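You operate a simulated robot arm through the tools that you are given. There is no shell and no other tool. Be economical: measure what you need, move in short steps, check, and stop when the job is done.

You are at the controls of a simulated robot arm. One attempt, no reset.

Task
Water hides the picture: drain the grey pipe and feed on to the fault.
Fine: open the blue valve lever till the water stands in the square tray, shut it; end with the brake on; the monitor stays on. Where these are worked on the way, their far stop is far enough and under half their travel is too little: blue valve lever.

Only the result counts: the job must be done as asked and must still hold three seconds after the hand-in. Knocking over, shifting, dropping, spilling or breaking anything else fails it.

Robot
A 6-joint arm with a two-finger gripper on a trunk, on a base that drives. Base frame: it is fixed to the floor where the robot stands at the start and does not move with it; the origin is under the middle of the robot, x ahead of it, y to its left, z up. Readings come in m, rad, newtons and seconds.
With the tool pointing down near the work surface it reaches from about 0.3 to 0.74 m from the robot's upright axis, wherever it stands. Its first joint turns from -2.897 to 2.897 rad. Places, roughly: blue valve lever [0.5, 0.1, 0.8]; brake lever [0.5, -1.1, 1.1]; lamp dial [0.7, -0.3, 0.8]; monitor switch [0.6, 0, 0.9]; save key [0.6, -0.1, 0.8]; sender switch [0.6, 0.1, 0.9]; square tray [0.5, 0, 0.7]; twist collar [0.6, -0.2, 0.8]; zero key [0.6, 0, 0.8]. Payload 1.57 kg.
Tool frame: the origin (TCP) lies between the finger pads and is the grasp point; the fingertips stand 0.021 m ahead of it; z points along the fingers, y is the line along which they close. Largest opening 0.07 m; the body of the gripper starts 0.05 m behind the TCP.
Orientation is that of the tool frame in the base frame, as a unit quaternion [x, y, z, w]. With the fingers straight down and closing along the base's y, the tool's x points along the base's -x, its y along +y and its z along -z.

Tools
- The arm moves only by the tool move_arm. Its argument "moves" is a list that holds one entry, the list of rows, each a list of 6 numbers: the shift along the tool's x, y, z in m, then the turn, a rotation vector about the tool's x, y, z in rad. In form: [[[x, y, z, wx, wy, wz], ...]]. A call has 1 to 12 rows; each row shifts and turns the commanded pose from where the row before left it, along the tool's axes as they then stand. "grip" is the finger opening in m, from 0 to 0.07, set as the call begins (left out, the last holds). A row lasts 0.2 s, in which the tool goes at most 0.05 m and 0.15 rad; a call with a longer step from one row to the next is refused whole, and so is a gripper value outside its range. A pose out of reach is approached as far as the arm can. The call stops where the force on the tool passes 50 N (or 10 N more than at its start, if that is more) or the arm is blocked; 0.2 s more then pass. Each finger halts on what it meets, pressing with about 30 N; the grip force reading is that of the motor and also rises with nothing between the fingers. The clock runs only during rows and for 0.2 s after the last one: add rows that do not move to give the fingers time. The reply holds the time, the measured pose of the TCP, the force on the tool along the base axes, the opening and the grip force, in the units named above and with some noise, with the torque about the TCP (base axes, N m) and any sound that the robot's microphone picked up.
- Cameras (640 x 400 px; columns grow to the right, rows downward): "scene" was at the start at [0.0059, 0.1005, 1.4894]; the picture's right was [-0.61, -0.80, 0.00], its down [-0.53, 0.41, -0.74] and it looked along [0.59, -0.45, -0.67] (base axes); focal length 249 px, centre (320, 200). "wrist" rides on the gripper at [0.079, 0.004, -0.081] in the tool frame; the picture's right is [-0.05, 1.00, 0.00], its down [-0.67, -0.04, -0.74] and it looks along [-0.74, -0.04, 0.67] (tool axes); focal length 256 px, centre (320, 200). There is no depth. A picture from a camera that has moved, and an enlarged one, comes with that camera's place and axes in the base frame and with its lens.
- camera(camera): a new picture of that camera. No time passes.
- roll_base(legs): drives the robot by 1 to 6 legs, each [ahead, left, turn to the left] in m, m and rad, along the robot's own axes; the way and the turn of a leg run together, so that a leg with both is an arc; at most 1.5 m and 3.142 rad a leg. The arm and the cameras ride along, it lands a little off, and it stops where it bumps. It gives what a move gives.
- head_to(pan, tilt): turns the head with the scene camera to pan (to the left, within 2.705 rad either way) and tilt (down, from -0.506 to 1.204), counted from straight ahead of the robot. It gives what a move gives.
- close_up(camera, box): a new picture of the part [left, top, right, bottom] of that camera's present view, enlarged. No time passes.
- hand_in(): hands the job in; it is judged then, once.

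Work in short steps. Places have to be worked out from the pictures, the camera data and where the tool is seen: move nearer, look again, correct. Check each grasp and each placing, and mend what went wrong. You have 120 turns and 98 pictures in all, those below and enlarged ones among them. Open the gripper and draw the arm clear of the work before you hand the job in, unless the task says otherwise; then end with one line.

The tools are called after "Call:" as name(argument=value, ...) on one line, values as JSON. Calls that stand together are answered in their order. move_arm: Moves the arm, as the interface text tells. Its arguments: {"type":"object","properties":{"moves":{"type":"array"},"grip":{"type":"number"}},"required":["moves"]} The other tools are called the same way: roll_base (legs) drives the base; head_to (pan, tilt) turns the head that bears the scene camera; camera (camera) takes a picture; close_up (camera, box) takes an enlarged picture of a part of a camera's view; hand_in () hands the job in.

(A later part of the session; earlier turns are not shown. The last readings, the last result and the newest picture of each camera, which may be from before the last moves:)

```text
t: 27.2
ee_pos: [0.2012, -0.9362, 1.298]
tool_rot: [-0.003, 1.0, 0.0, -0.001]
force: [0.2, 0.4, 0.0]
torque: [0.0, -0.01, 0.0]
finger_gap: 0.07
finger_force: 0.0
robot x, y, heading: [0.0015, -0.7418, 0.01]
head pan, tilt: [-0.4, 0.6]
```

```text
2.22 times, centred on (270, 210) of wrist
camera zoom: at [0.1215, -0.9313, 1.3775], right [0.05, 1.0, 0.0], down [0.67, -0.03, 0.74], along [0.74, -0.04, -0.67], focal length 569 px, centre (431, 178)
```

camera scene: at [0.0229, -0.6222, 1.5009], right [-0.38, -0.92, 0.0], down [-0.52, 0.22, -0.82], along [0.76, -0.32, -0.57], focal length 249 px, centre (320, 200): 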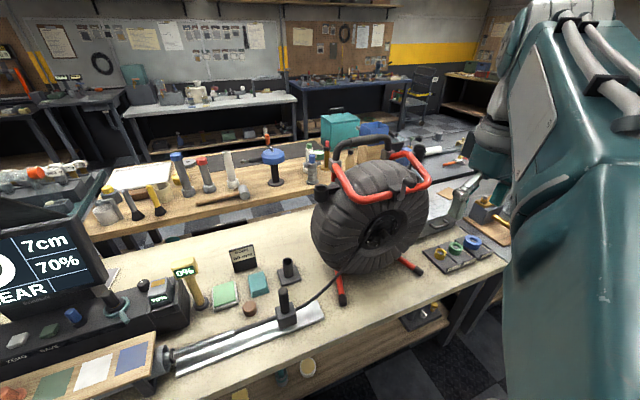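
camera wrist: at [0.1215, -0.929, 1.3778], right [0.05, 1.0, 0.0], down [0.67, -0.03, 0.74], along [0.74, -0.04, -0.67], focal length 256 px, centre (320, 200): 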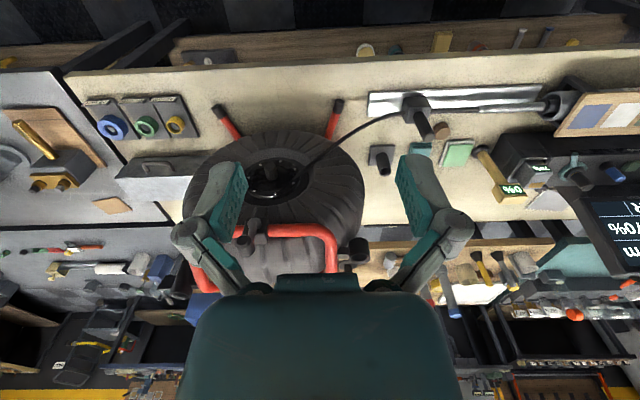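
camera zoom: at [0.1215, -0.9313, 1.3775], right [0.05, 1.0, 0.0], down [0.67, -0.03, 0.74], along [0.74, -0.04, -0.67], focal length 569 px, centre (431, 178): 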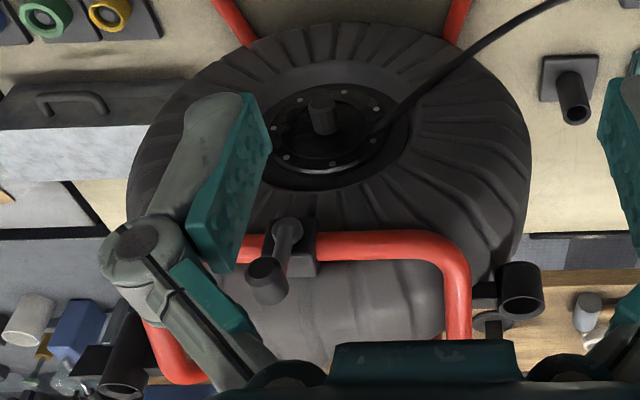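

The brake knob triangulates to about (0.473, -1.07, 1.15), with its pivot near (0.48, -1.064, 1.10). I'll test the feed first to learn the brake's state, so I'm bringing the hand over the slide post.

Call:
move_arm(moves=[[[-0.0143, 0.0352, 0.0283, 0, 0, 0], [-0.0143, 0.0352, 0.0283, 0, 0, 0], [-0.0143, 0.0352, 0.0283, 0, 0, 0], [-0.0143, 0.0352, 0.0283, 0, 0, 0], [-0.0143, 0.0352, 0.0283, 0, 0, 0], [-0.0143, 0.0352, 0.0283, 0, 0, 0], [-0.0143, 0.0352, 0.0283, 0, 0, 0]]])

Call:
camera(camera="wrist")

Call:
camera(camera="scene")

```text
t: 28.9
ee_pos: [0.2997, -0.6884, 1.0983]
tool_rot: [-0.002, 1.0, 0.0, -0.002]
force: [0.0, -0.1, 0.0]
torque: [-0.02, -0.03, 0.01]
finger_gap: 0.07
finger_force: 0.1
robot x, y, heading: [0.004, -0.7398, 0.003]
head pan, tilt: [-0.4, 0.6]
```

```text
54 pictures are left
camera wrist: at [0.2198, -0.6841, 1.1788], right [0.05, 1.0, 0.0], down [0.67, -0.03, 0.74], along [0.74, -0.04, -0.67], focal length 256 px, centre (320, 200)
```

wrist: 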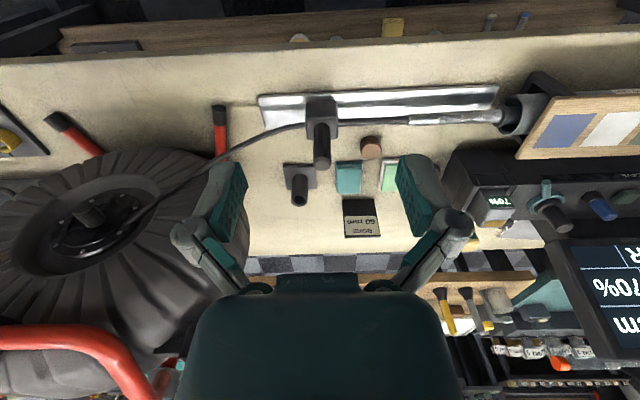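

```text
53 pictures are left
camera scene: at [0.0232, -0.6225, 1.5009], right [-0.38, -0.92, 0.0], down [-0.52, 0.22, -0.83], along [0.76, -0.32, -0.56], focal length 249 px, centre (320, 200)
```

scene: 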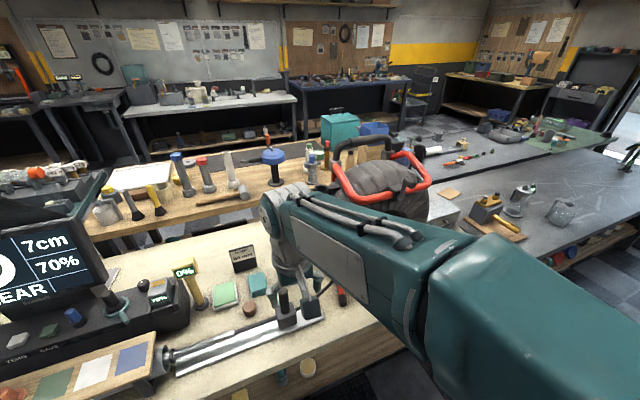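

The post is at about (0.482, -0.696) with its top near z 0.86. I'll move above it with open fingers and check alignment.

Call:
move_arm(moves=[[[-0.0364, -0.0015, 0.03, 0, 0, 0], [-0.0364, -0.0015, 0.03, 0, 0, 0], [-0.0364, -0.0015, 0.03, 0, 0, 0], [-0.0364, -0.0015, 0.03, 0, 0, 0], [-0.0364, -0.0015, 0.03, 0, 0, 0]]], grip=0.07)

Call:
camera(camera="wrist")

Call:
close_up(camera="scene", box=[200, 220, 380, 350])

```text
t: 30.1
ee_pos: [0.4811, -0.696, 0.9464]
tool_rot: [-0.003, 1.0, 0.001, -0.002]
force: [-0.4, 0.2, -0.2]
torque: [-0.01, 0.0, 0.01]
finger_gap: 0.0698
finger_force: 0.2
robot x, y, heading: [0.003, -0.7411, 0.007]
head pan, tilt: [-0.4, 0.6]
```

```text
52 pictures are left
camera wrist: at [0.4009, -0.6922, 1.0281], right [0.05, 1.0, 0.0], down [0.67, -0.03, 0.74], along [0.74, -0.03, -0.67], focal length 256 px, centre (320, 200)
```

wrist: 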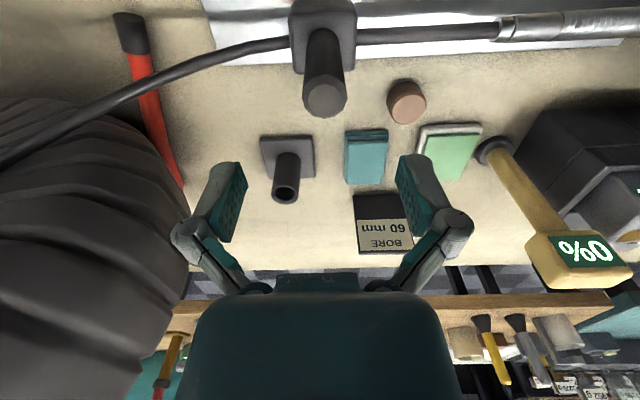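

```text
3.08 times, centred on (290, 285) of scene
camera zoom: at [0.0244, -0.6231, 1.5009], right [-0.38, -0.92, 0.0], down [-0.52, 0.22, -0.82], along [0.76, -0.32, -0.57], focal length 766 px, centre (412, -62)
```

zoom: 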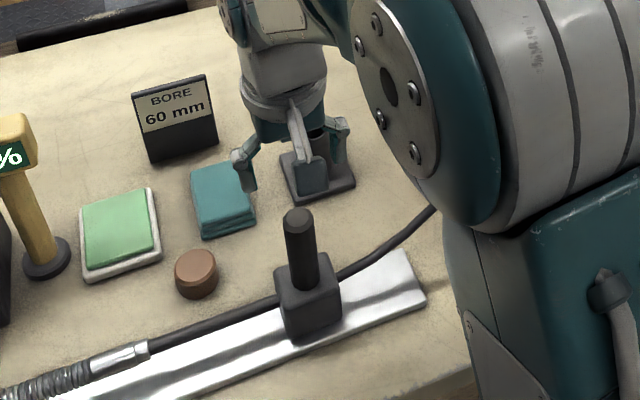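

Refined: post at (0.485, -0.692), about 35 mm thick, z 0.77–0.855. I'll descend in steps to straddle it.

Call:
move_arm(moves=[[[-0.004, 0.004, 0.03, 0, 0, 0], [0, 0, 0.035, 0, 0, 0]]])

Call:
camera(camera="wrist")

Call:
close_up(camera="scene", box=[200, 220, 380, 350])

```text
t: 30.6
ee_pos: [0.4852, -0.6922, 0.8831]
tool_rot: [-0.003, 1.0, 0.001, -0.002]
force: [-0.4, 0.2, 0.3]
torque: [-0.02, 0.0, 0.01]
finger_gap: 0.0698
finger_force: 0.1
robot x, y, heading: [0.0005, -0.7434, 0.012]
head pan, tilt: [-0.4, 0.6]
```

```text
50 pictures are left
camera wrist: at [0.4053, -0.6881, 0.9629], right [0.05, 1.0, 0.0], down [0.67, -0.03, 0.74], along [0.74, -0.03, -0.67], focal length 256 px, centre (320, 200)
```

wrist: 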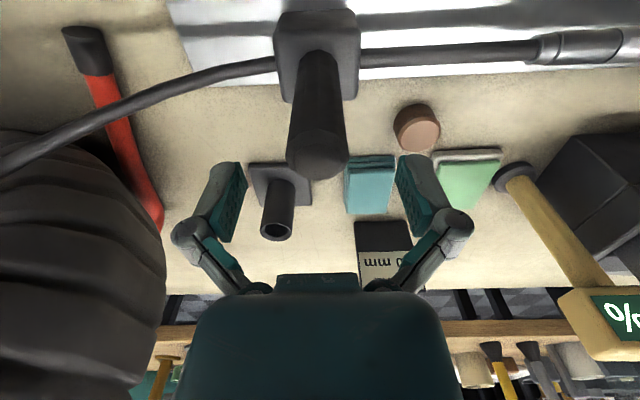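

```text
3.08 times, centred on (290, 285) of scene
camera zoom: at [0.0244, -0.6231, 1.5009], right [-0.38, -0.92, 0.0], down [-0.52, 0.22, -0.82], along [0.76, -0.32, -0.57], focal length 766 px, centre (412, -62)
```

zoom: 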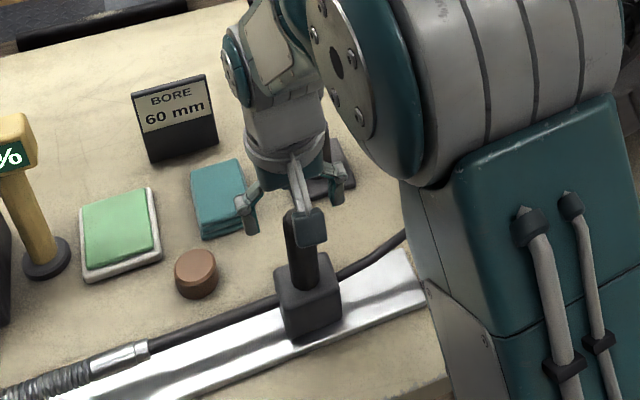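

Alignment is good. I'll descend 50 mm and close gently on the post.

Call:
move_arm(moves=[[[0.002, 0, 0.025, 0, 0, 0], [0, 0, 0.026, 0, 0, 0]]])

Call:
move_arm(moves=[[[0, 0, 0, 0, 0, 0], [0, 0, 0, 0, 0, 0], [0, 0, 0, 0, 0, 0]]], grip=0.0)

Call:
camera(camera="wrist")

```text
t: 31.2
ee_pos: [0.4836, -0.6915, 0.8316]
tool_rot: [-0.003, 1.0, 0.001, -0.002]
force: [-0.1, 0.4, 0.3]
torque: [-0.02, -0.01, 0.01]
finger_gap: 0.0703
finger_force: 0.0
robot x, y, heading: [0.0038, -0.7378, 0.005]
head pan, tilt: [-0.4, 0.6]
```

```text
t: 32.0
ee_pos: [0.4847, -0.6915, 0.8325]
tool_rot: [-0.002, 1.0, 0.001, 0.0]
force: [-2.5, 0.2, 29.5]
torque: [0.01, 0.73, -0.25]
finger_gap: 0.0292
finger_force: 31.6
robot x, y, heading: [0.0038, -0.7421, 0.006]
head pan, tilt: [-0.4, 0.6]
```

```text
48 pictures are left
camera wrist: at [0.4032, -0.6873, 0.9136], right [0.05, 1.0, 0.0], down [0.67, -0.03, 0.74], along [0.74, -0.03, -0.67], focal length 256 px, centre (320, 200)
```

wrist: 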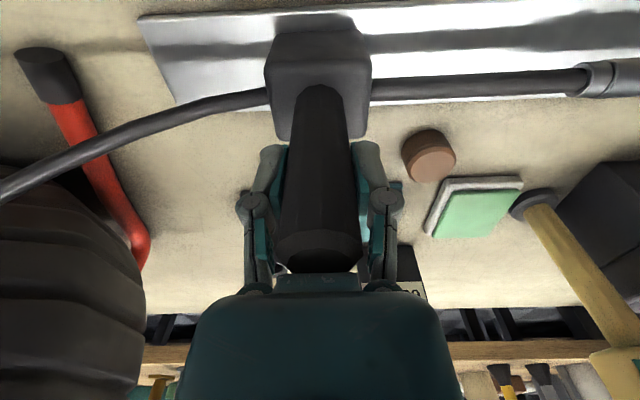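

The post is gripped at 29 mm, with some upward reaction. I'll ease up 3 mm, then try a gentle 12 mm feed.

Call:
move_arm(moves=[[[0, 0, -0.003, 0, 0, 0], [0, 0, 0, 0, 0, 0]]])

Call:
move_arm(moves=[[[0, 0.003, 0, 0, 0, 0], [0, 0.003, 0, 0, 0, 0], [0, 0.003, 0, 0, 0, 0]]])

Call:
camera(camera="scene")

```text
t: 32.6
ee_pos: [0.4837, -0.6914, 0.834]
tool_rot: [-0.003, 1.0, 0.0, -0.003]
force: [7.9, 0.4, -12.7]
torque: [-0.07, -1.04, -0.06]
finger_gap: 0.0293
finger_force: 32.3
robot x, y, heading: [0.0039, -0.7448, 0.007]
head pan, tilt: [-0.4, 0.6]
```

```text
t: 33.5
ee_pos: [0.4837, -0.6839, 0.833]
tool_rot: [-0.002, 1.0, 0.0, -0.003]
force: [15.8, -3.5, -43.8]
torque: [0.03, -0.75, 0.0]
finger_gap: 0.0288
finger_force: 32.3
robot x, y, heading: [0.0035, -0.7415, 0.005]
head pan, tilt: [-0.4, 0.6]
```

```text
47 pictures are left
camera scene: at [0.0281, -0.6229, 1.5007], right [-0.38, -0.92, 0.0], down [-0.52, 0.22, -0.82], along [0.76, -0.32, -0.57], focal length 249 px, centre (320, 200)
```

scene: 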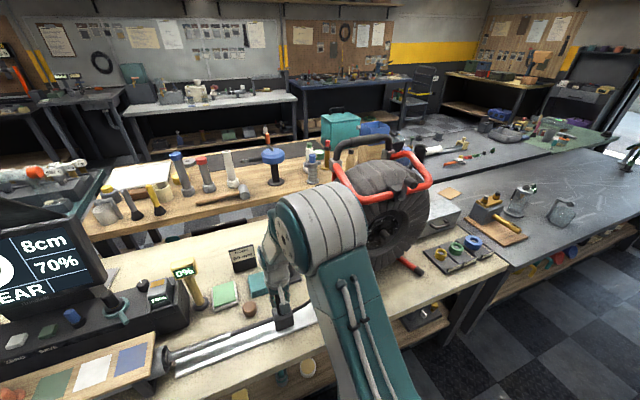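

The display went to 8 cm with little push force, so the brake is off now. I'll loosen the grip to a straddle to avoid the vertical strain, and turn the head toward the monitor.

Call:
move_arm(moves=[[[0, 0, 0, 0, 0, 0], [0, 0, 0, 0, 0, 0]]], grip=0.037)

Call:
head_to(pan=0.1, tilt=0.6)

Call:
camera(camera="scene")

```text
t: 34.0
ee_pos: [0.483, -0.681, 0.835]
tool_rot: [-0.003, 1.0, 0.001, -0.002]
force: [-0.2, 0.0, -0.2]
torque: [-0.04, -0.01, 0.0]
finger_gap: 0.0373
finger_force: 0.0
robot x, y, heading: [0.0013, -0.7405, 0.009]
head pan, tilt: [-0.4, 0.6]
```

```text
t: 35.0
ee_pos: [0.4833, -0.6814, 0.8355]
tool_rot: [-0.002, 1.0, 0.001, -0.001]
force: [0.0, -0.1, -0.8]
torque: [0.05, -0.03, 0.02]
finger_gap: 0.037
finger_force: 0.1
robot x, y, heading: [0.0051, -0.7391, 0.003]
head pan, tilt: [0.099, 0.6]
```

```text
46 pictures are left
camera scene: at [0.0308, -0.5798, 1.5009], right [0.1, -0.99, 0.0], down [-0.56, -0.06, -0.82], along [0.82, 0.09, -0.57], focal length 249 px, centre (320, 200)
```

scene: 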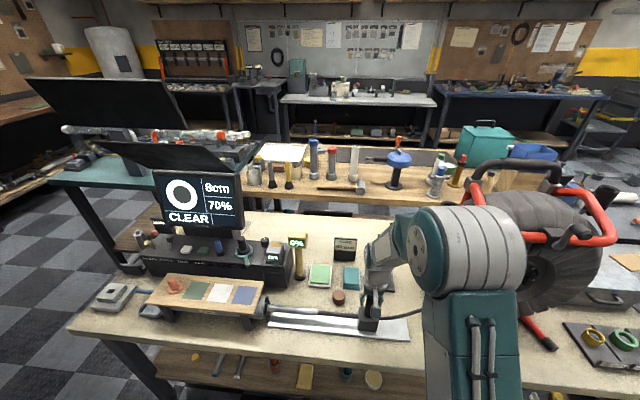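

I have a perfect view of monitor, slide and brake. Feeding 40 mm in small steps.

Call:
move_arm(moves=[[[0, 0.008, 0, 0, 0, 0], [0, 0.008, 0, 0, 0, 0], [0, 0.008, 0, 0, 0, 0], [0, 0.008, 0, 0, 0, 0], [0, 0.008, 0, 0, 0, 0]]])

Call:
close_up(camera="scene", box=[130, 150, 430, 350])

```text
t: 36.2
ee_pos: [0.4831, -0.6422, 0.8351]
tool_rot: [-0.002, 1.0, 0.001, -0.003]
force: [-0.4, -1.7, -0.2]
torque: [-0.01, -0.01, -0.02]
finger_gap: 0.0374
finger_force: 0.0
robot x, y, heading: [0.0042, -0.7407, 0.011]
head pan, tilt: [0.099, 0.6]
```

```text
2.00 times, centred on (280, 250) of scene
camera zoom: at [0.0308, -0.5794, 1.5008], right [0.11, -0.99, 0.0], down [-0.56, -0.06, -0.82], along [0.82, 0.09, -0.57], focal length 498 px, centre (400, 100)
```

zoom: 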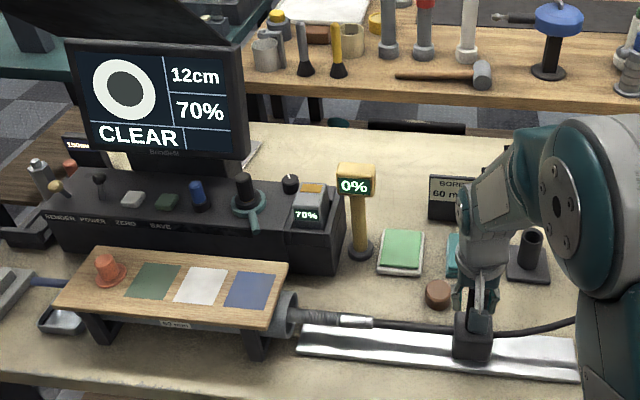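

12 cm and still CLEAR. Continuing.

Call:
move_arm(moves=[[[0, 0.008, 0, 0, 0, 0], [0, 0.008, 0, 0, 0, 0], [0, 0.008, 0, 0, 0, 0], [0, 0.006, 0, 0, 0, 0]]])

Call:
close_up(camera="scene", box=[130, 150, 430, 350])

```text
t: 37.2
ee_pos: [0.4832, -0.6115, 0.8346]
tool_rot: [-0.003, 1.0, 0.001, -0.001]
force: [0.6, -0.9, 1.2]
torque: [-0.04, -0.02, 0.01]
finger_gap: 0.0381
finger_force: 0.2
robot x, y, heading: [0.0039, -0.7421, 0.006]
head pan, tilt: [0.099, 0.6]
```

```text
2.00 times, centred on (280, 250) of scene
camera zoom: at [0.0308, -0.5795, 1.5009], right [0.11, -0.99, 0.0], down [-0.56, -0.06, -0.82], along [0.82, 0.09, -0.57], focal length 498 px, centre (400, 100)
```

zoom: 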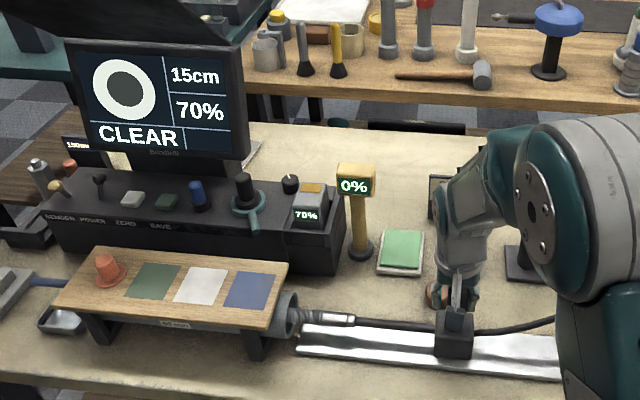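

15 cm, still clear. Continuing 25 mm.

Call:
move_arm(moves=[[[0, 0.007, 0, 0, 0, 0], [0, 0.006, 0, 0, 0, 0], [0, 0.006, 0, 0, 0, 0], [0, 0.006, 0, 0, 0, 0]]])

Call:
close_up(camera="scene", box=[130, 150, 430, 350])

```text
t: 38.2
ee_pos: [0.4829, -0.5872, 0.8332]
tool_rot: [-0.002, 1.0, -0.001, -0.002]
force: [-0.5, -1.8, 0.7]
torque: [0.06, 0.0, 0.01]
finger_gap: 0.0374
finger_force: 0.7
robot x, y, heading: [-0.0016, -0.7419, 0.007]
head pan, tilt: [0.099, 0.6]
```

```text
2.00 times, centred on (280, 250) of scene
camera zoom: at [0.0307, -0.5794, 1.5008], right [0.11, -0.99, 0.0], down [-0.56, -0.06, -0.82], along [0.82, 0.09, -0.57], focal length 498 px, centre (400, 100)
```

zoom: 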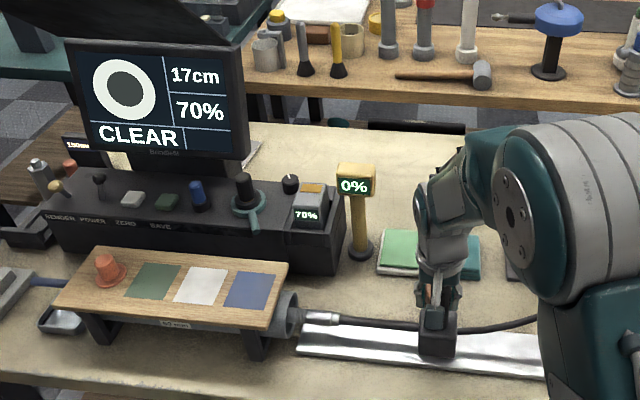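

17 cm, clear. Continuing.

Call:
move_arm(moves=[[[0, 0.006, 0, 0, 0, 0], [0, 0.006, 0, 0, 0, 0], [0, 0.006, 0, 0, 0, 0], [0, 0.004, 0, 0, 0, 0]]])

Call:
close_up(camera="scene", box=[130, 150, 430, 350])

```text
t: 39.2
ee_pos: [0.4833, -0.565, 0.8355]
tool_rot: [-0.003, 1.0, 0.001, -0.002]
force: [-0.1, -2.3, -0.7]
torque: [-0.02, -0.04, -0.02]
finger_gap: 0.0379
finger_force: 0.8
robot x, y, heading: [0.0032, -0.7389, 0.007]
head pan, tilt: [0.099, 0.6]
```

```text
2.00 times, centred on (280, 250) of scene
camera zoom: at [0.0308, -0.5794, 1.5008], right [0.11, -0.99, 0.0], down [-0.56, -0.06, -0.82], along [0.82, 0.09, -0.57], focal length 498 px, centre (400, 100)
```

zoom: 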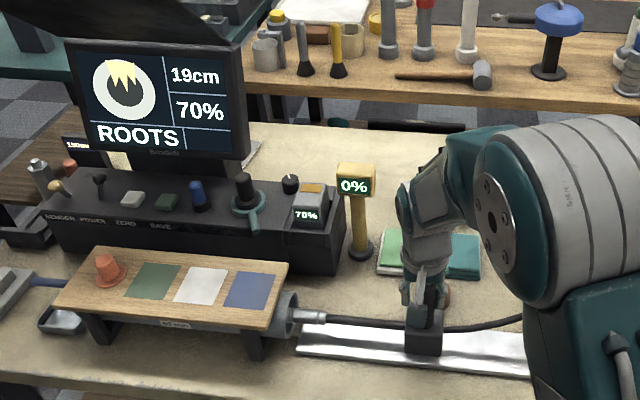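

The picture shows ROOTS at 19 cm, which is the fault. I'll feed 5 mm more to see whether I'm well inside the zone.

Call:
move_arm(moves=[[[0, 0.003, 0, 0, 0, 0], [0, 0.003, 0, 0, 0, 0]]])

Call:
close_up(camera="scene", box=[150, 160, 260, 240])

```text
t: 39.8
ee_pos: [0.4831, -0.5595, 0.8353]
tool_rot: [-0.002, 1.0, 0.001, -0.002]
force: [0.5, -1.7, -0.7]
torque: [0.0, -0.01, -0.04]
finger_gap: 0.0383
finger_force: 0.9
robot x, y, heading: [0.0031, -0.7469, 0.01]
head pan, tilt: [0.099, 0.6]
```

```text
5.00 times, centred on (205, 200) of scene
camera zoom: at [0.0308, -0.5794, 1.5008], right [0.11, -0.99, 0.0], down [-0.56, -0.06, -0.82], along [0.82, 0.09, -0.57], focal length 1245 px, centre (895, 200)
```

zoom: 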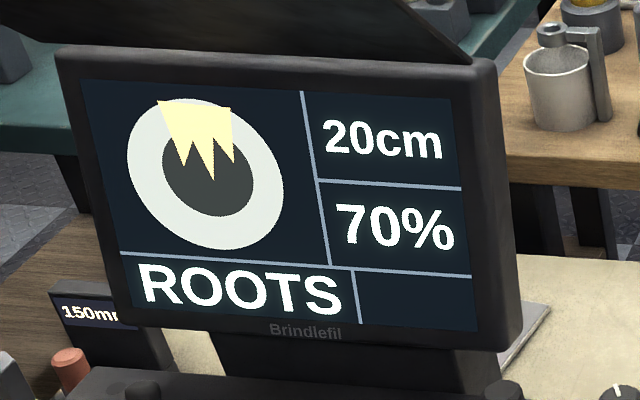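

Still ROOTS at 20 cm. One more probe of 6 mm to find the extent.

Call:
move_arm(moves=[[[0, 0.003, 0, 0, 0, 0], [0, 0.003, 0, 0, 0, 0]]])

Call:
close_up(camera="scene", box=[150, 160, 260, 240])

```text
t: 40.4
ee_pos: [0.4841, -0.5535, 0.8343]
tool_rot: [-0.003, 1.0, 0.001, -0.002]
force: [0.4, -2.4, 2.5]
torque: [0.0, 0.01, 0.03]
finger_gap: 0.0382
finger_force: 0.8
robot x, y, heading: [-0.001, -0.7411, 0.006]
head pan, tilt: [0.099, 0.6]
```

```text
5.00 times, centred on (205, 200) of scene
camera zoom: at [0.0308, -0.5794, 1.5008], right [0.11, -0.99, 0.0], down [-0.56, -0.06, -0.82], along [0.82, 0.09, -0.57], focal length 1245 px, centre (895, 200)
```

zoom: 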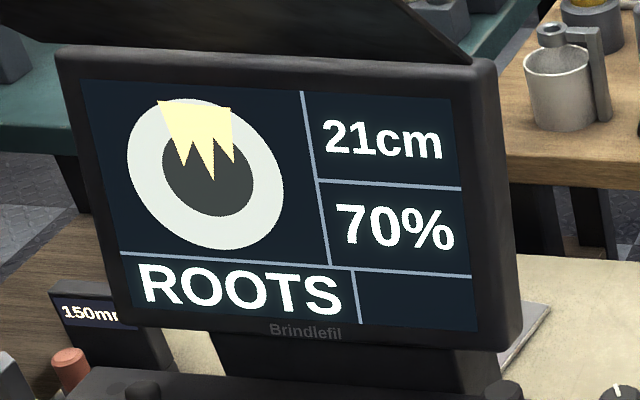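

Call:
move_arm(moves=[[[0, 0.004, 0, 0, 0, 0], [0, 0.004, 0, 0, 0, 0]]])

Call:
close_up(camera="scene", box=[150, 160, 260, 240])

```text
t: 41.0
ee_pos: [0.483, -0.5446, 0.8354]
tool_rot: [-0.003, 1.0, 0.0, -0.002]
force: [-0.6, -1.7, 1.0]
torque: [0.0, -0.02, 0.0]
finger_gap: 0.0378
finger_force: 0.6
robot x, y, heading: [0.0012, -0.7414, 0.003]
head pan, tilt: [0.099, 0.6]
```

```text
5.00 times, centred on (205, 200) of scene
camera zoom: at [0.0307, -0.5793, 1.5008], right [0.11, -0.99, 0.0], down [-0.56, -0.06, -0.82], along [0.82, 0.09, -0.57], focal length 1245 px, centre (895, 200)
```

zoom: 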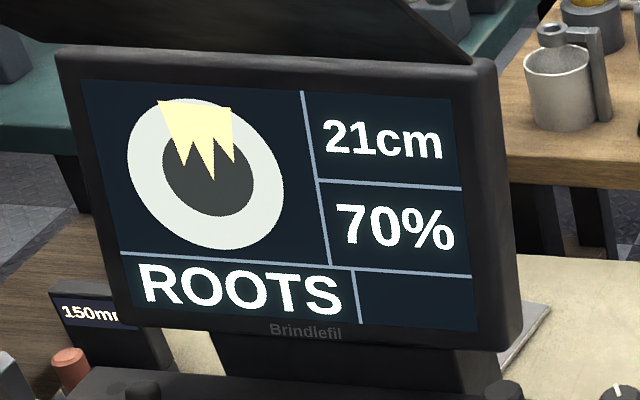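

Call:
move_arm(moves=[[[0, 0.004, 0, 0, 0, 0], [0, 0.004, 0, 0, 0, 0]]])

Call:
close_up(camera="scene", box=[150, 160, 260, 240])

```text
t: 41.6
ee_pos: [0.4823, -0.5376, 0.8348]
tool_rot: [-0.002, 1.0, -0.001, -0.001]
force: [-0.1, -1.5, -0.8]
torque: [0.01, -0.02, 0.02]
finger_gap: 0.0381
finger_force: 0.7
robot x, y, heading: [0.0018, -0.7448, 0.007]
head pan, tilt: [0.099, 0.6]
```

```text
5.00 times, centred on (205, 200) of scene
camera zoom: at [0.0308, -0.5792, 1.5008], right [0.11, -0.99, 0.0], down [-0.56, -0.06, -0.82], along [0.82, 0.09, -0.57], focal length 1245 px, centre (895, 200)
```

zoom: 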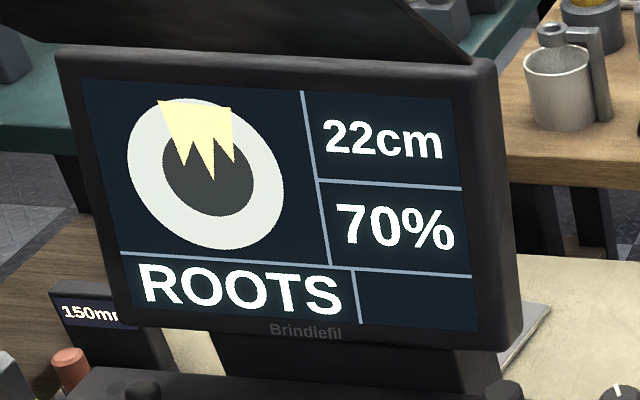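

Call:
move_arm(moves=[[[0, 0.005, 0, 0, 0, 0], [0, 0.005, 0, 0, 0, 0]]])

Call:
close_up(camera="scene", box=[150, 160, 260, 240])

```text
t: 42.2
ee_pos: [0.4838, -0.5273, 0.8347]
tool_rot: [-0.003, 1.0, 0.001, -0.001]
force: [-0.3, -0.9, -0.4]
torque: [0.0, 0.02, -0.01]
finger_gap: 0.0379
finger_force: 0.8
robot x, y, heading: [0.0041, -0.7381, 0.008]
head pan, tilt: [0.099, 0.6]
```

```text
5.00 times, centred on (205, 200) of scene
camera zoom: at [0.0308, -0.5791, 1.5008], right [0.11, -0.99, 0.0], down [-0.56, -0.06, -0.82], along [0.82, 0.09, -0.57], focal length 1245 px, centre (895, 200)
```

zoom: 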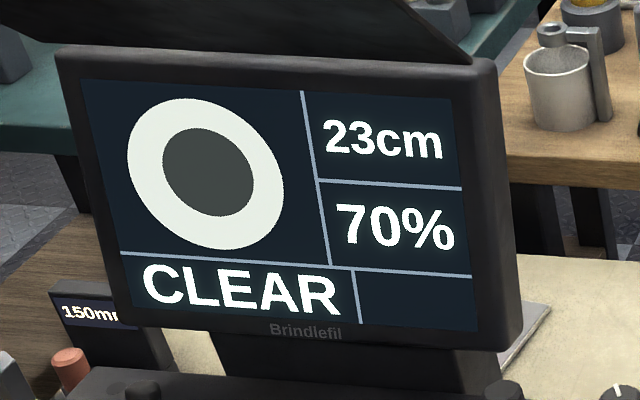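

Past it at 23 cm, so the zone's centre is about 20.5–21 cm. I'll draw back about 27 mm, allowing 9 mm of finger slack.

Call:
move_arm(moves=[[[0, -0.009, 0, 0, 0, 0], [0, -0.007, 0, 0, 0, 0], [0, -0.007, 0, 0, 0, 0], [0, -0.007, 0, 0, 0, 0], [0, -0.0057, 0, 0, 0, 0]]])

Call:
camera(camera="scene")

```text
t: 43.4
ee_pos: [0.4831, -0.5627, 0.8351]
tool_rot: [-0.002, 1.0, 0.001, -0.001]
force: [-0.5, 1.1, 0.3]
torque: [-0.01, 0.0, 0.01]
finger_gap: 0.0377
finger_force: 0.6
robot x, y, heading: [0.0014, -0.7415, 0.005]
head pan, tilt: [0.099, 0.6]
```

```text
36 pictures are left
camera scene: at [0.0308, -0.5788, 1.5007], right [0.11, -0.99, 0.0], down [-0.56, -0.06, -0.82], along [0.82, 0.09, -0.57], focal length 249 px, centre (320, 200)
```

scene: 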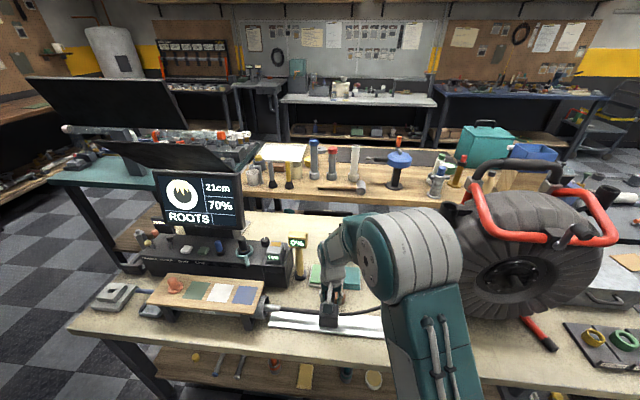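

ROOTS at 21 cm, well centred. I'll centre the fingers, open, lift off the post and zoom on the brake.

Call:
move_arm(moves=[[[0, 0.0045, 0, 0, 0, 0], [0, 0, 0, 0, 0, 0], [0, 0, 0, 0, 0, 0]]], grip=0.07)

Call:
move_arm(moves=[[[0, 0, -0.02, 0, 0, 0], [0, 0, -0.045, 0, 0, 0], [0, 0, -0.045, 0, 0, 0], [0.03, 0, -0.039, 0, 0, 0], [0.03, 0, -0.039, 0, 0, 0], [0.03, 0, -0.039, 0, 0, 0], [0.03, 0, -0.039, 0, 0, 0], [0.03, 0, -0.039, 0, 0, 0], [0.03, 0, -0.039, 0, 0, 0], [0.02, 0, -0.039, 0, 0, 0], [0, 0, -0.045, 0, 0, 0]]])

Call:
head_to(pan=-0.4, tilt=0.6)

Call:
camera(camera="scene")

Call:
close_up(camera="scene", box=[340, 130, 450, 220])

```text
t: 44.2
ee_pos: [0.4836, -0.5596, 0.8349]
tool_rot: [-0.003, 1.0, 0.001, -0.002]
force: [-0.3, -0.4, -0.3]
torque: [-0.01, -0.02, 0.01]
finger_gap: 0.0699
finger_force: 0.1
robot x, y, heading: [0.0032, -0.7413, 0.009]
head pan, tilt: [0.099, 0.6]
```

```text
t: 46.6
ee_pos: [0.2824, -0.5591, 1.2648]
tool_rot: [-0.003, 1.0, 0.0, -0.002]
force: [0.5, 0.3, -1.1]
torque: [0.01, -0.01, -0.03]
finger_gap: 0.0701
finger_force: 0.1
robot x, y, heading: [0.0029, -0.7409, 0.009]
head pan, tilt: [0.099, 0.6]
```

```text
t: 47.5
ee_pos: [0.2834, -0.5594, 1.2644]
tool_rot: [-0.003, 1.0, 0.001, -0.002]
force: [0.7, -0.4, 0.5]
torque: [-0.03, 0.0, 0.0]
finger_gap: 0.0703
finger_force: 0.1
robot x, y, heading: [0.0043, -0.7408, 0.009]
head pan, tilt: [-0.4, 0.6]
```

```text
35 pictures are left
camera scene: at [0.0233, -0.6227, 1.5009], right [-0.38, -0.92, 0.0], down [-0.52, 0.22, -0.83], along [0.76, -0.32, -0.56], focal length 249 px, centre (320, 200)
```

scene: 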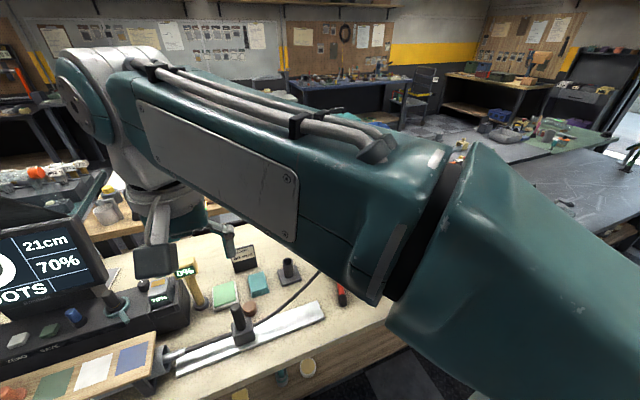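

```text
4.44 times, centred on (395, 175) of scene
camera zoom: at [0.0233, -0.6227, 1.5009], right [-0.38, -0.92, 0.0], down [-0.52, 0.22, -0.83], along [0.76, -0.32, -0.56], focal length 1107 px, centre (-13, 311)
```

zoom: 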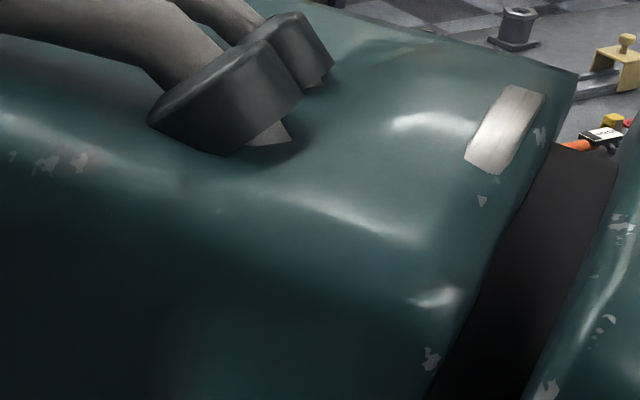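

The arm hides the brake from the head camera, so I'll view it with the wrist camera instead.

Call:
move_arm(moves=[[[0.0076, -0.0465, 0, 0, 0, 0], [0.0076, -0.0465, 0, 0, 0, 0], [0.0076, -0.0465, 0, 0, 0, 0], [0.0076, -0.0465, 0, 0, 0, 0], [0.0076, -0.0465, 0, 0, 0, 0], [0.0076, -0.0465, 0, 0, 0, 0], [0.0076, -0.0465, 0, 0, 0, 0], [0.0076, -0.0465, 0, 0, 0, 0], [0.0076, -0.0465, 0, 0, 0, 0], [0.0076, -0.0465, 0, 0, 0, 0], [0.0076, -0.0465, 0, 0, 0, 0]]])

Call:
close_up(camera="wrist", box=[220, 120, 420, 290])

Call:
close_up(camera="scene", box=[330, 120, 440, 220])

```text
t: 49.9
ee_pos: [0.2021, -1.0764, 1.2636]
tool_rot: [-0.003, 1.0, 0.001, -0.002]
force: [-0.5, 0.3, -0.8]
torque: [0.05, 0.03, 0.05]
finger_gap: 0.0699
finger_force: 0.0
robot x, y, heading: [-0.0016, -0.7425, 0.007]
head pan, tilt: [-0.4, 0.6]
```

```text
2.35 times, centred on (320, 205) of wrist
camera zoom: at [0.1223, -1.072, 1.3435], right [0.05, 1.0, 0.0], down [0.67, -0.03, 0.74], along [0.74, -0.03, -0.67], focal length 602 px, centre (320, 188)
```

zoom: 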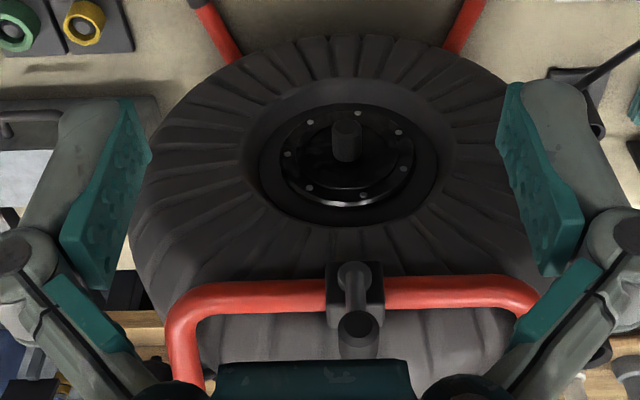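

```text
4.00 times, centred on (385, 170) of scene
camera zoom: at [0.0231, -0.6271, 1.5012], right [-0.38, -0.92, 0.0], down [-0.52, 0.22, -0.82], along [0.76, -0.32, -0.57], focal length 996 px, centre (60, 320)
```

zoom: 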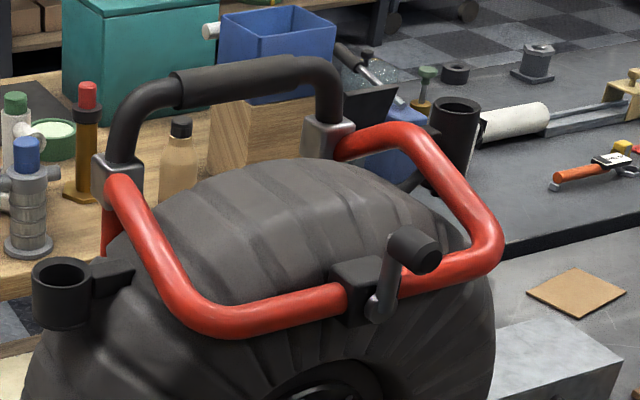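

Lever geometry: the pivot axis runs along x at (0.479, -1.063, 1.104), the arm stands upright, and the grip's free end is at (0.448, -1.063, 1.165). I'll bring open fingers above the grip.

Call:
move_arm(moves=[[[-0.0418, 0.0022, 0.0, 0, 0, 0], [-0.0418, 0.0022, 0.0, 0, 0, 0], [-0.0418, 0.0022, 0.0, 0, 0, 0], [-0.0418, 0.0022, 0.0, 0, 0, 0], [-0.0418, 0.0022, 0.0, 0, 0, 0], [-0.0418, 0.0022, 0.01, 0, 0, 0]]])

Call:
camera(camera="wrist")

Call:
close_up(camera="scene", box=[330, 100, 470, 220])

```text
t: 51.3
ee_pos: [0.4553, -1.0578, 1.2514]
tool_rot: [-0.003, 1.0, 0.002, -0.002]
force: [-0.2, 0.0, 0.7]
torque: [-0.04, -0.05, 0.02]
finger_gap: 0.07
finger_force: 0.0
robot x, y, heading: [-0.0001, -0.7404, 0.006]
head pan, tilt: [-0.4, 0.6]
```

```text
31 pictures are left
camera wrist: at [0.3742, -1.0546, 1.3325], right [0.05, 1.0, 0.0], down [0.67, -0.03, 0.74], along [0.74, -0.03, -0.67], focal length 256 px, centre (320, 200)
```

wrist: 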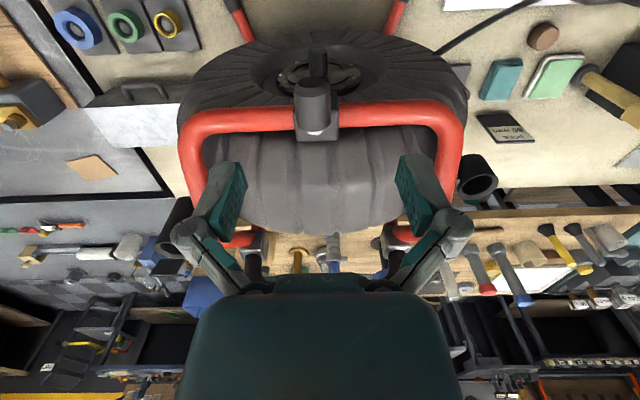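

```text
3.33 times, centred on (400, 160) of scene
camera zoom: at [0.0244, -0.6256, 1.5011], right [-0.38, -0.92, 0.0], down [-0.52, 0.22, -0.82], along [0.76, -0.32, -0.57], focal length 830 px, centre (53, 333)
```

zoom: 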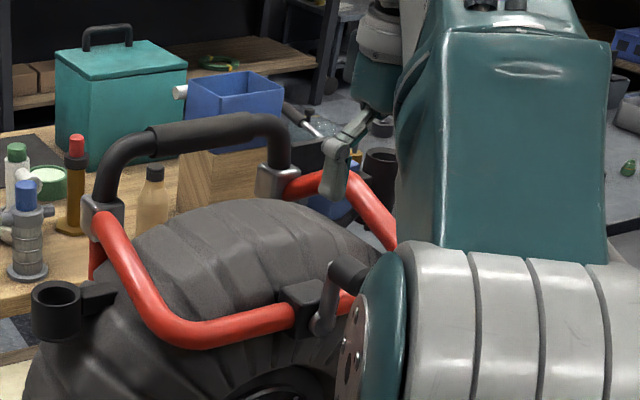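

There may be a marking near the pivot block; I'll zoom.

Call:
close_up(camera="wrist", box=[270, 40, 370, 150])

```text
3.64 times, centred on (320, 95) of wrist
camera zoom: at [0.3742, -1.0546, 1.3325], right [0.05, 1.0, 0.0], down [0.67, -0.03, 0.74], along [0.74, -0.03, -0.67], focal length 931 px, centre (320, 582)
```

zoom: 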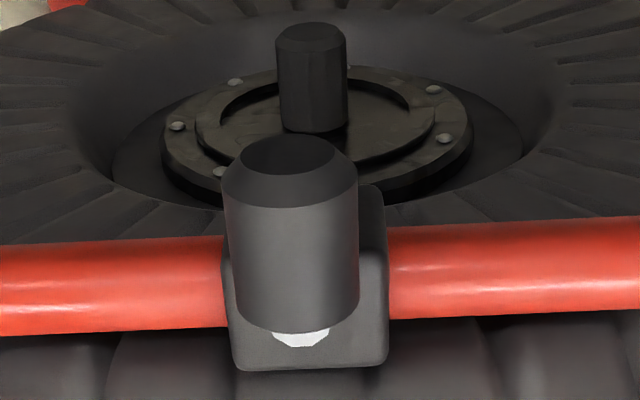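

Grip confirmed at x 0.448–0.482, y -1.063, z≈1.165, about 27 mm thick. I'll descend to straddle it and close.

Call:
move_arm(moves=[[[0.001, -0.005, 0.03, 0, 0, 0], [0, 0, 0.03, 0, 0, 0], [0, 0, 0.026, 0, 0, 0]]])

Call:
move_arm(moves=[[[0, 0, 0, 0, 0, 0], [0, 0, 0, 0, 0, 0], [0, 0, 0, 0, 0, 0]]], grip=0.024)

Call:
camera(camera="wrist")

```text
t: 52.1
ee_pos: [0.4534, -1.0642, 1.1666]
tool_rot: [-0.002, 1.0, 0.001, -0.001]
force: [-0.5, 1.1, -0.4]
torque: [-0.03, 0.01, 0.02]
finger_gap: 0.07
finger_force: 0.0
robot x, y, heading: [0.0054, -0.7408, 0.009]
head pan, tilt: [-0.4, 0.6]
```

```text
t: 52.9
ee_pos: [0.453, -1.0635, 1.1657]
tool_rot: [-0.002, 1.0, 0.002, -0.002]
force: [-0.1, 0.5, -0.8]
torque: [0.03, 0.03, -0.02]
finger_gap: 0.0243
finger_force: 0.4
robot x, y, heading: [0.0011, -0.745, 0.005]
head pan, tilt: [-0.4, 0.6]
```

```text
28 pictures are left
camera wrist: at [0.3728, -1.0604, 1.2465], right [0.05, 1.0, 0.0], down [0.67, -0.03, 0.74], along [0.74, -0.03, -0.67], focal length 256 px, centre (320, 200)
```

wrist: 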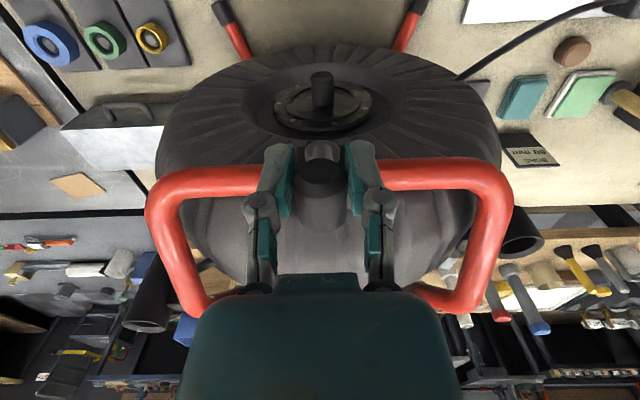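

The grip sits between the fingers loosely at a 24 mm gap. I'll probe gently toward -y.

Call:
move_arm(moves=[[[0, -0.004, 0, 0, 0, 0], [0, -0.003, 0, 0, 0, 0], [0, -0.003, 0, 0, 0, 0]]])

```text
t: 53.7
ee_pos: [0.454, -1.0741, 1.166]
tool_rot: [-0.003, 1.0, 0.002, -0.003]
force: [0.1, 1.1, -0.5]
torque: [0.03, 0.03, 0.0]
finger_gap: 0.0253
finger_force: 1.1
robot x, y, heading: [0.0022, -0.7419, 0.009]
head pan, tilt: [-0.4, 0.6]
```

Little resistance. I'll go another 9 mm and look.

Call:
move_arm(moves=[[[0, -0.003, 0, 0, 0, 0], [0, -0.003, 0, 0, 0, 0], [0, -0.003, 0, 0, 0, 0]]])

Call:
close_up(camera="wrist", box=[220, 110, 420, 290])

```text
t: 54.5
ee_pos: [0.4543, -1.082, 1.1657]
tool_rot: [-0.002, 1.0, 0.001, -0.002]
force: [0.4, 1.9, 0.2]
torque: [0.06, -0.02, -0.04]
finger_gap: 0.0253
finger_force: 9.9
robot x, y, heading: [0.0037, -0.7447, 0.01]
head pan, tilt: [-0.4, 0.6]
```

```text
2.22 times, centred on (320, 200) of wrist
camera zoom: at [0.3733, -1.0788, 1.2467], right [0.05, 1.0, 0.0], down [0.67, -0.03, 0.74], along [0.74, -0.03, -0.67], focal length 569 px, centre (320, 200)
```

zoom: 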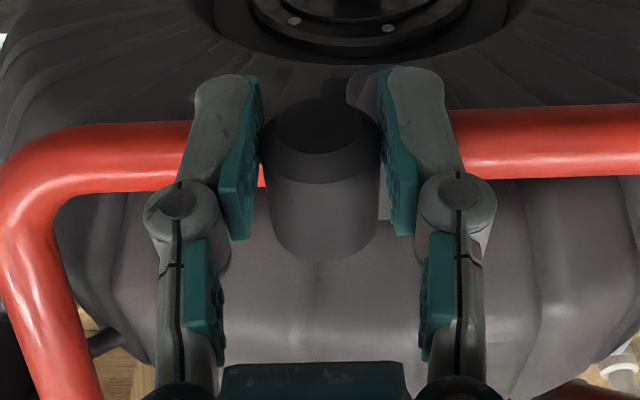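

The lever swings toward -y freely, about 18° so far. Continuing along the arc to about 60°.

Call:
move_arm(moves=[[[0, -0.0055, 0.003, 0, 0, 0], [0, -0.0055, 0.003, 0, 0, 0], [0, -0.0062, 0.0048, 0, 0, 0], [0, -0.0062, 0.0048, 0, 0, 0], [0, -0.005, 0.006, 0, 0, 0], [0, -0.005, 0.006, 0, 0, 0]]])

Call:
camera(camera="wrist")

```text
t: 55.9
ee_pos: [0.4527, -1.1175, 1.1375]
tool_rot: [-0.003, 1.0, 0.002, -0.002]
force: [0.5, 0.8, -1.4]
torque: [-0.02, 0.09, -0.07]
finger_gap: 0.0251
finger_force: 21.7
robot x, y, heading: [0.0025, -0.7444, 0.007]
head pan, tilt: [-0.4, 0.6]
```

```text
26 pictures are left
camera wrist: at [0.3735, -1.1129, 1.2184], right [0.05, 1.0, 0.0], down [0.67, -0.03, 0.74], along [0.74, -0.03, -0.67], focal length 256 px, centre (320, 200)
```

wrist: 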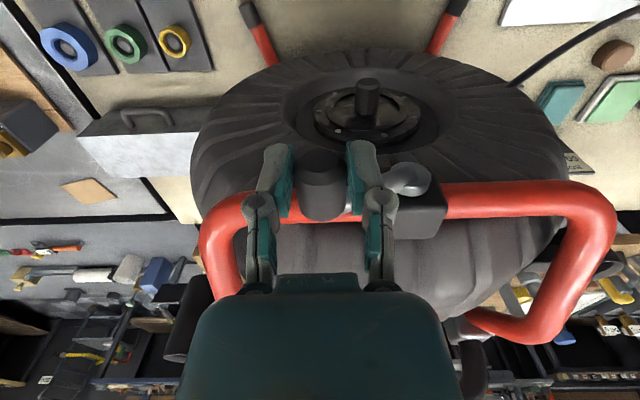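

Following well at about 62°. Continuing to the horizontal, watching the force.

Call:
move_arm(moves=[[[0, -0.003, 0.0072, 0, 0, 0], [0, -0.002, 0.0072, 0, 0, 0], [0, -0.001, 0.0078, 0, 0, 0], [0, 0, 0.0078, 0, 0, 0]]])

Call:
camera(camera="wrist")

```text
t: 56.9
ee_pos: [0.4553, -1.121, 1.1074]
tool_rot: [-0.003, 1.0, 0.002, -0.003]
force: [-0.8, 5.1, -1.0]
torque: [-0.08, 0.01, -0.03]
finger_gap: 0.0283
finger_force: 2.4
robot x, y, heading: [-0.0008, -0.7414, 0.007]
head pan, tilt: [-0.4, 0.6]
```

```text
25 pictures are left
camera wrist: at [0.3736, -1.1173, 1.1878], right [0.05, 1.0, 0.0], down [0.67, -0.03, 0.74], along [0.74, -0.03, -0.67], focal length 256 px, centre (320, 200)
```

wrist: 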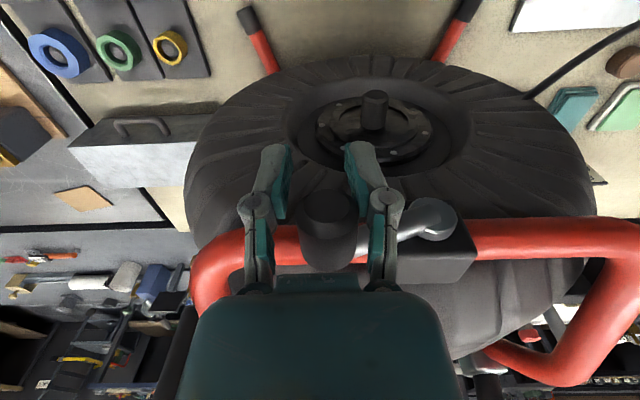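

The knob lags slightly, maybe at a stop near 65–70°. I'll grip firmly and push down a little further to check.

Call:
move_arm(moves=[[[0, 0, 0, 0, 0, 0], [0, 0, 0, 0, 0, 0], [0, -0.001, 0.004, 0, 0, 0], [0, 0, 0.004, 0, 0, 0], [0, 0, 0.004, 0, 0, 0]]], grip=0.0)

Call:
camera(camera="wrist")

```text
t: 58.1
ee_pos: [0.4522, -1.122, 1.098]
tool_rot: [-0.003, 1.0, 0.0, -0.001]
force: [-3.8, 11.4, 7.1]
torque: [-0.04, -0.01, 0.27]
finger_gap: 0.0134
finger_force: 29.5
robot x, y, heading: [0.005, -0.7404, 0.006]
head pan, tilt: [-0.4, 0.6]
```

```text
24 pictures are left
camera wrist: at [0.3723, -1.1175, 1.179], right [0.05, 1.0, 0.0], down [0.67, -0.03, 0.74], along [0.74, -0.04, -0.67], focal length 256 px, centre (320, 200)
```

wrist: 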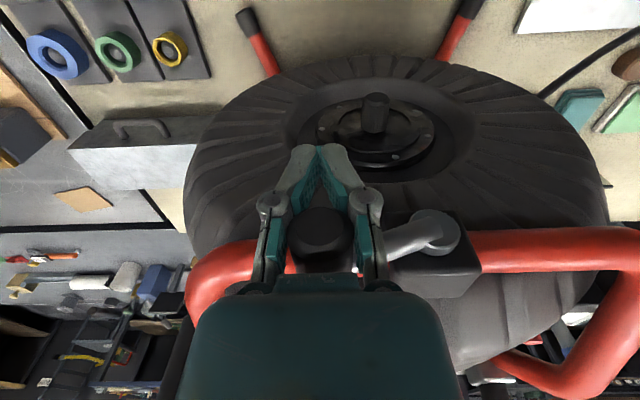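

The knob has come up toward the palm and stays put, so the lever is at its stop about 65° to the -y side. I'll open, lift clear and look at it.

Call:
move_arm(moves=[[[0, 0, 0, 0, 0, 0], [0, 0, 0, 0, 0, 0], [0, 0, 0, 0, 0, 0], [0.002, 0, -0.03, 0, 0, 0], [0.002, 0, -0.04, 0, 0, 0], [0.01, 0, -0.045, 0, 0, 0], [0.03, 0.03, -0.02, 0, 0, 0], [0.04, 0.03, 0, 0, 0, 0], [0.04, 0.03, 0, 0, 0, 0], [0.04, 0.03, 0, 0, 0, 0], [0.04, 0.03, 0, 0, 0, 0], [0.04, 0.03, 0, 0, 0, 0]]], grip=0.07)

Call:
close_up(camera="scene", box=[300, 100, 470, 260])

Call:
close_up(camera="wrist", box=[100, 100, 400, 300])

```text
t: 60.7
ee_pos: [0.2065, -0.943, 1.2328]
tool_rot: [-0.003, 1.0, -0.001, -0.003]
force: [0.3, 0.2, -0.4]
torque: [-0.03, 0.02, -0.01]
finger_gap: 0.0701
finger_force: 0.0
robot x, y, heading: [0.0048, -0.7444, 0.01]
head pan, tilt: [-0.4, 0.6]
```

```text
2.50 times, centred on (385, 180) of scene
camera zoom: at [0.0228, -0.6221, 1.5009], right [-0.38, -0.92, 0.0], down [-0.52, 0.22, -0.83], along [0.76, -0.32, -0.56], focal length 623 px, centre (158, 250)
```

zoom: 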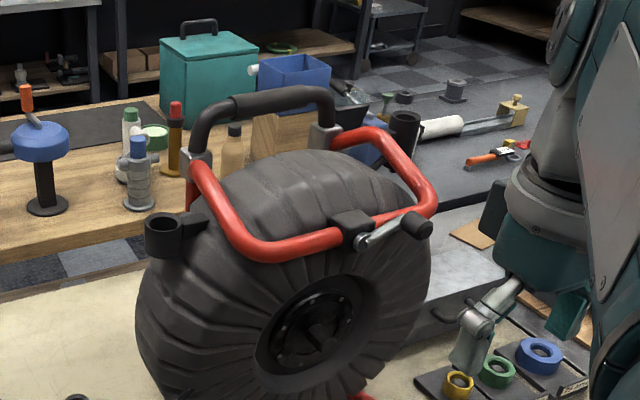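

```text
2.00 times, centred on (250, 200) of wrist
camera zoom: at [0.1264, -0.9379, 1.3131], right [0.05, 1.0, 0.0], down [0.67, -0.03, 0.74], along [0.74, -0.04, -0.67], focal length 512 px, centre (460, 200)
```

zoom: 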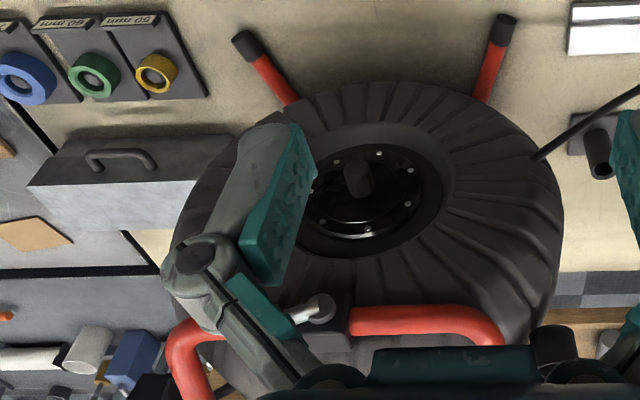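

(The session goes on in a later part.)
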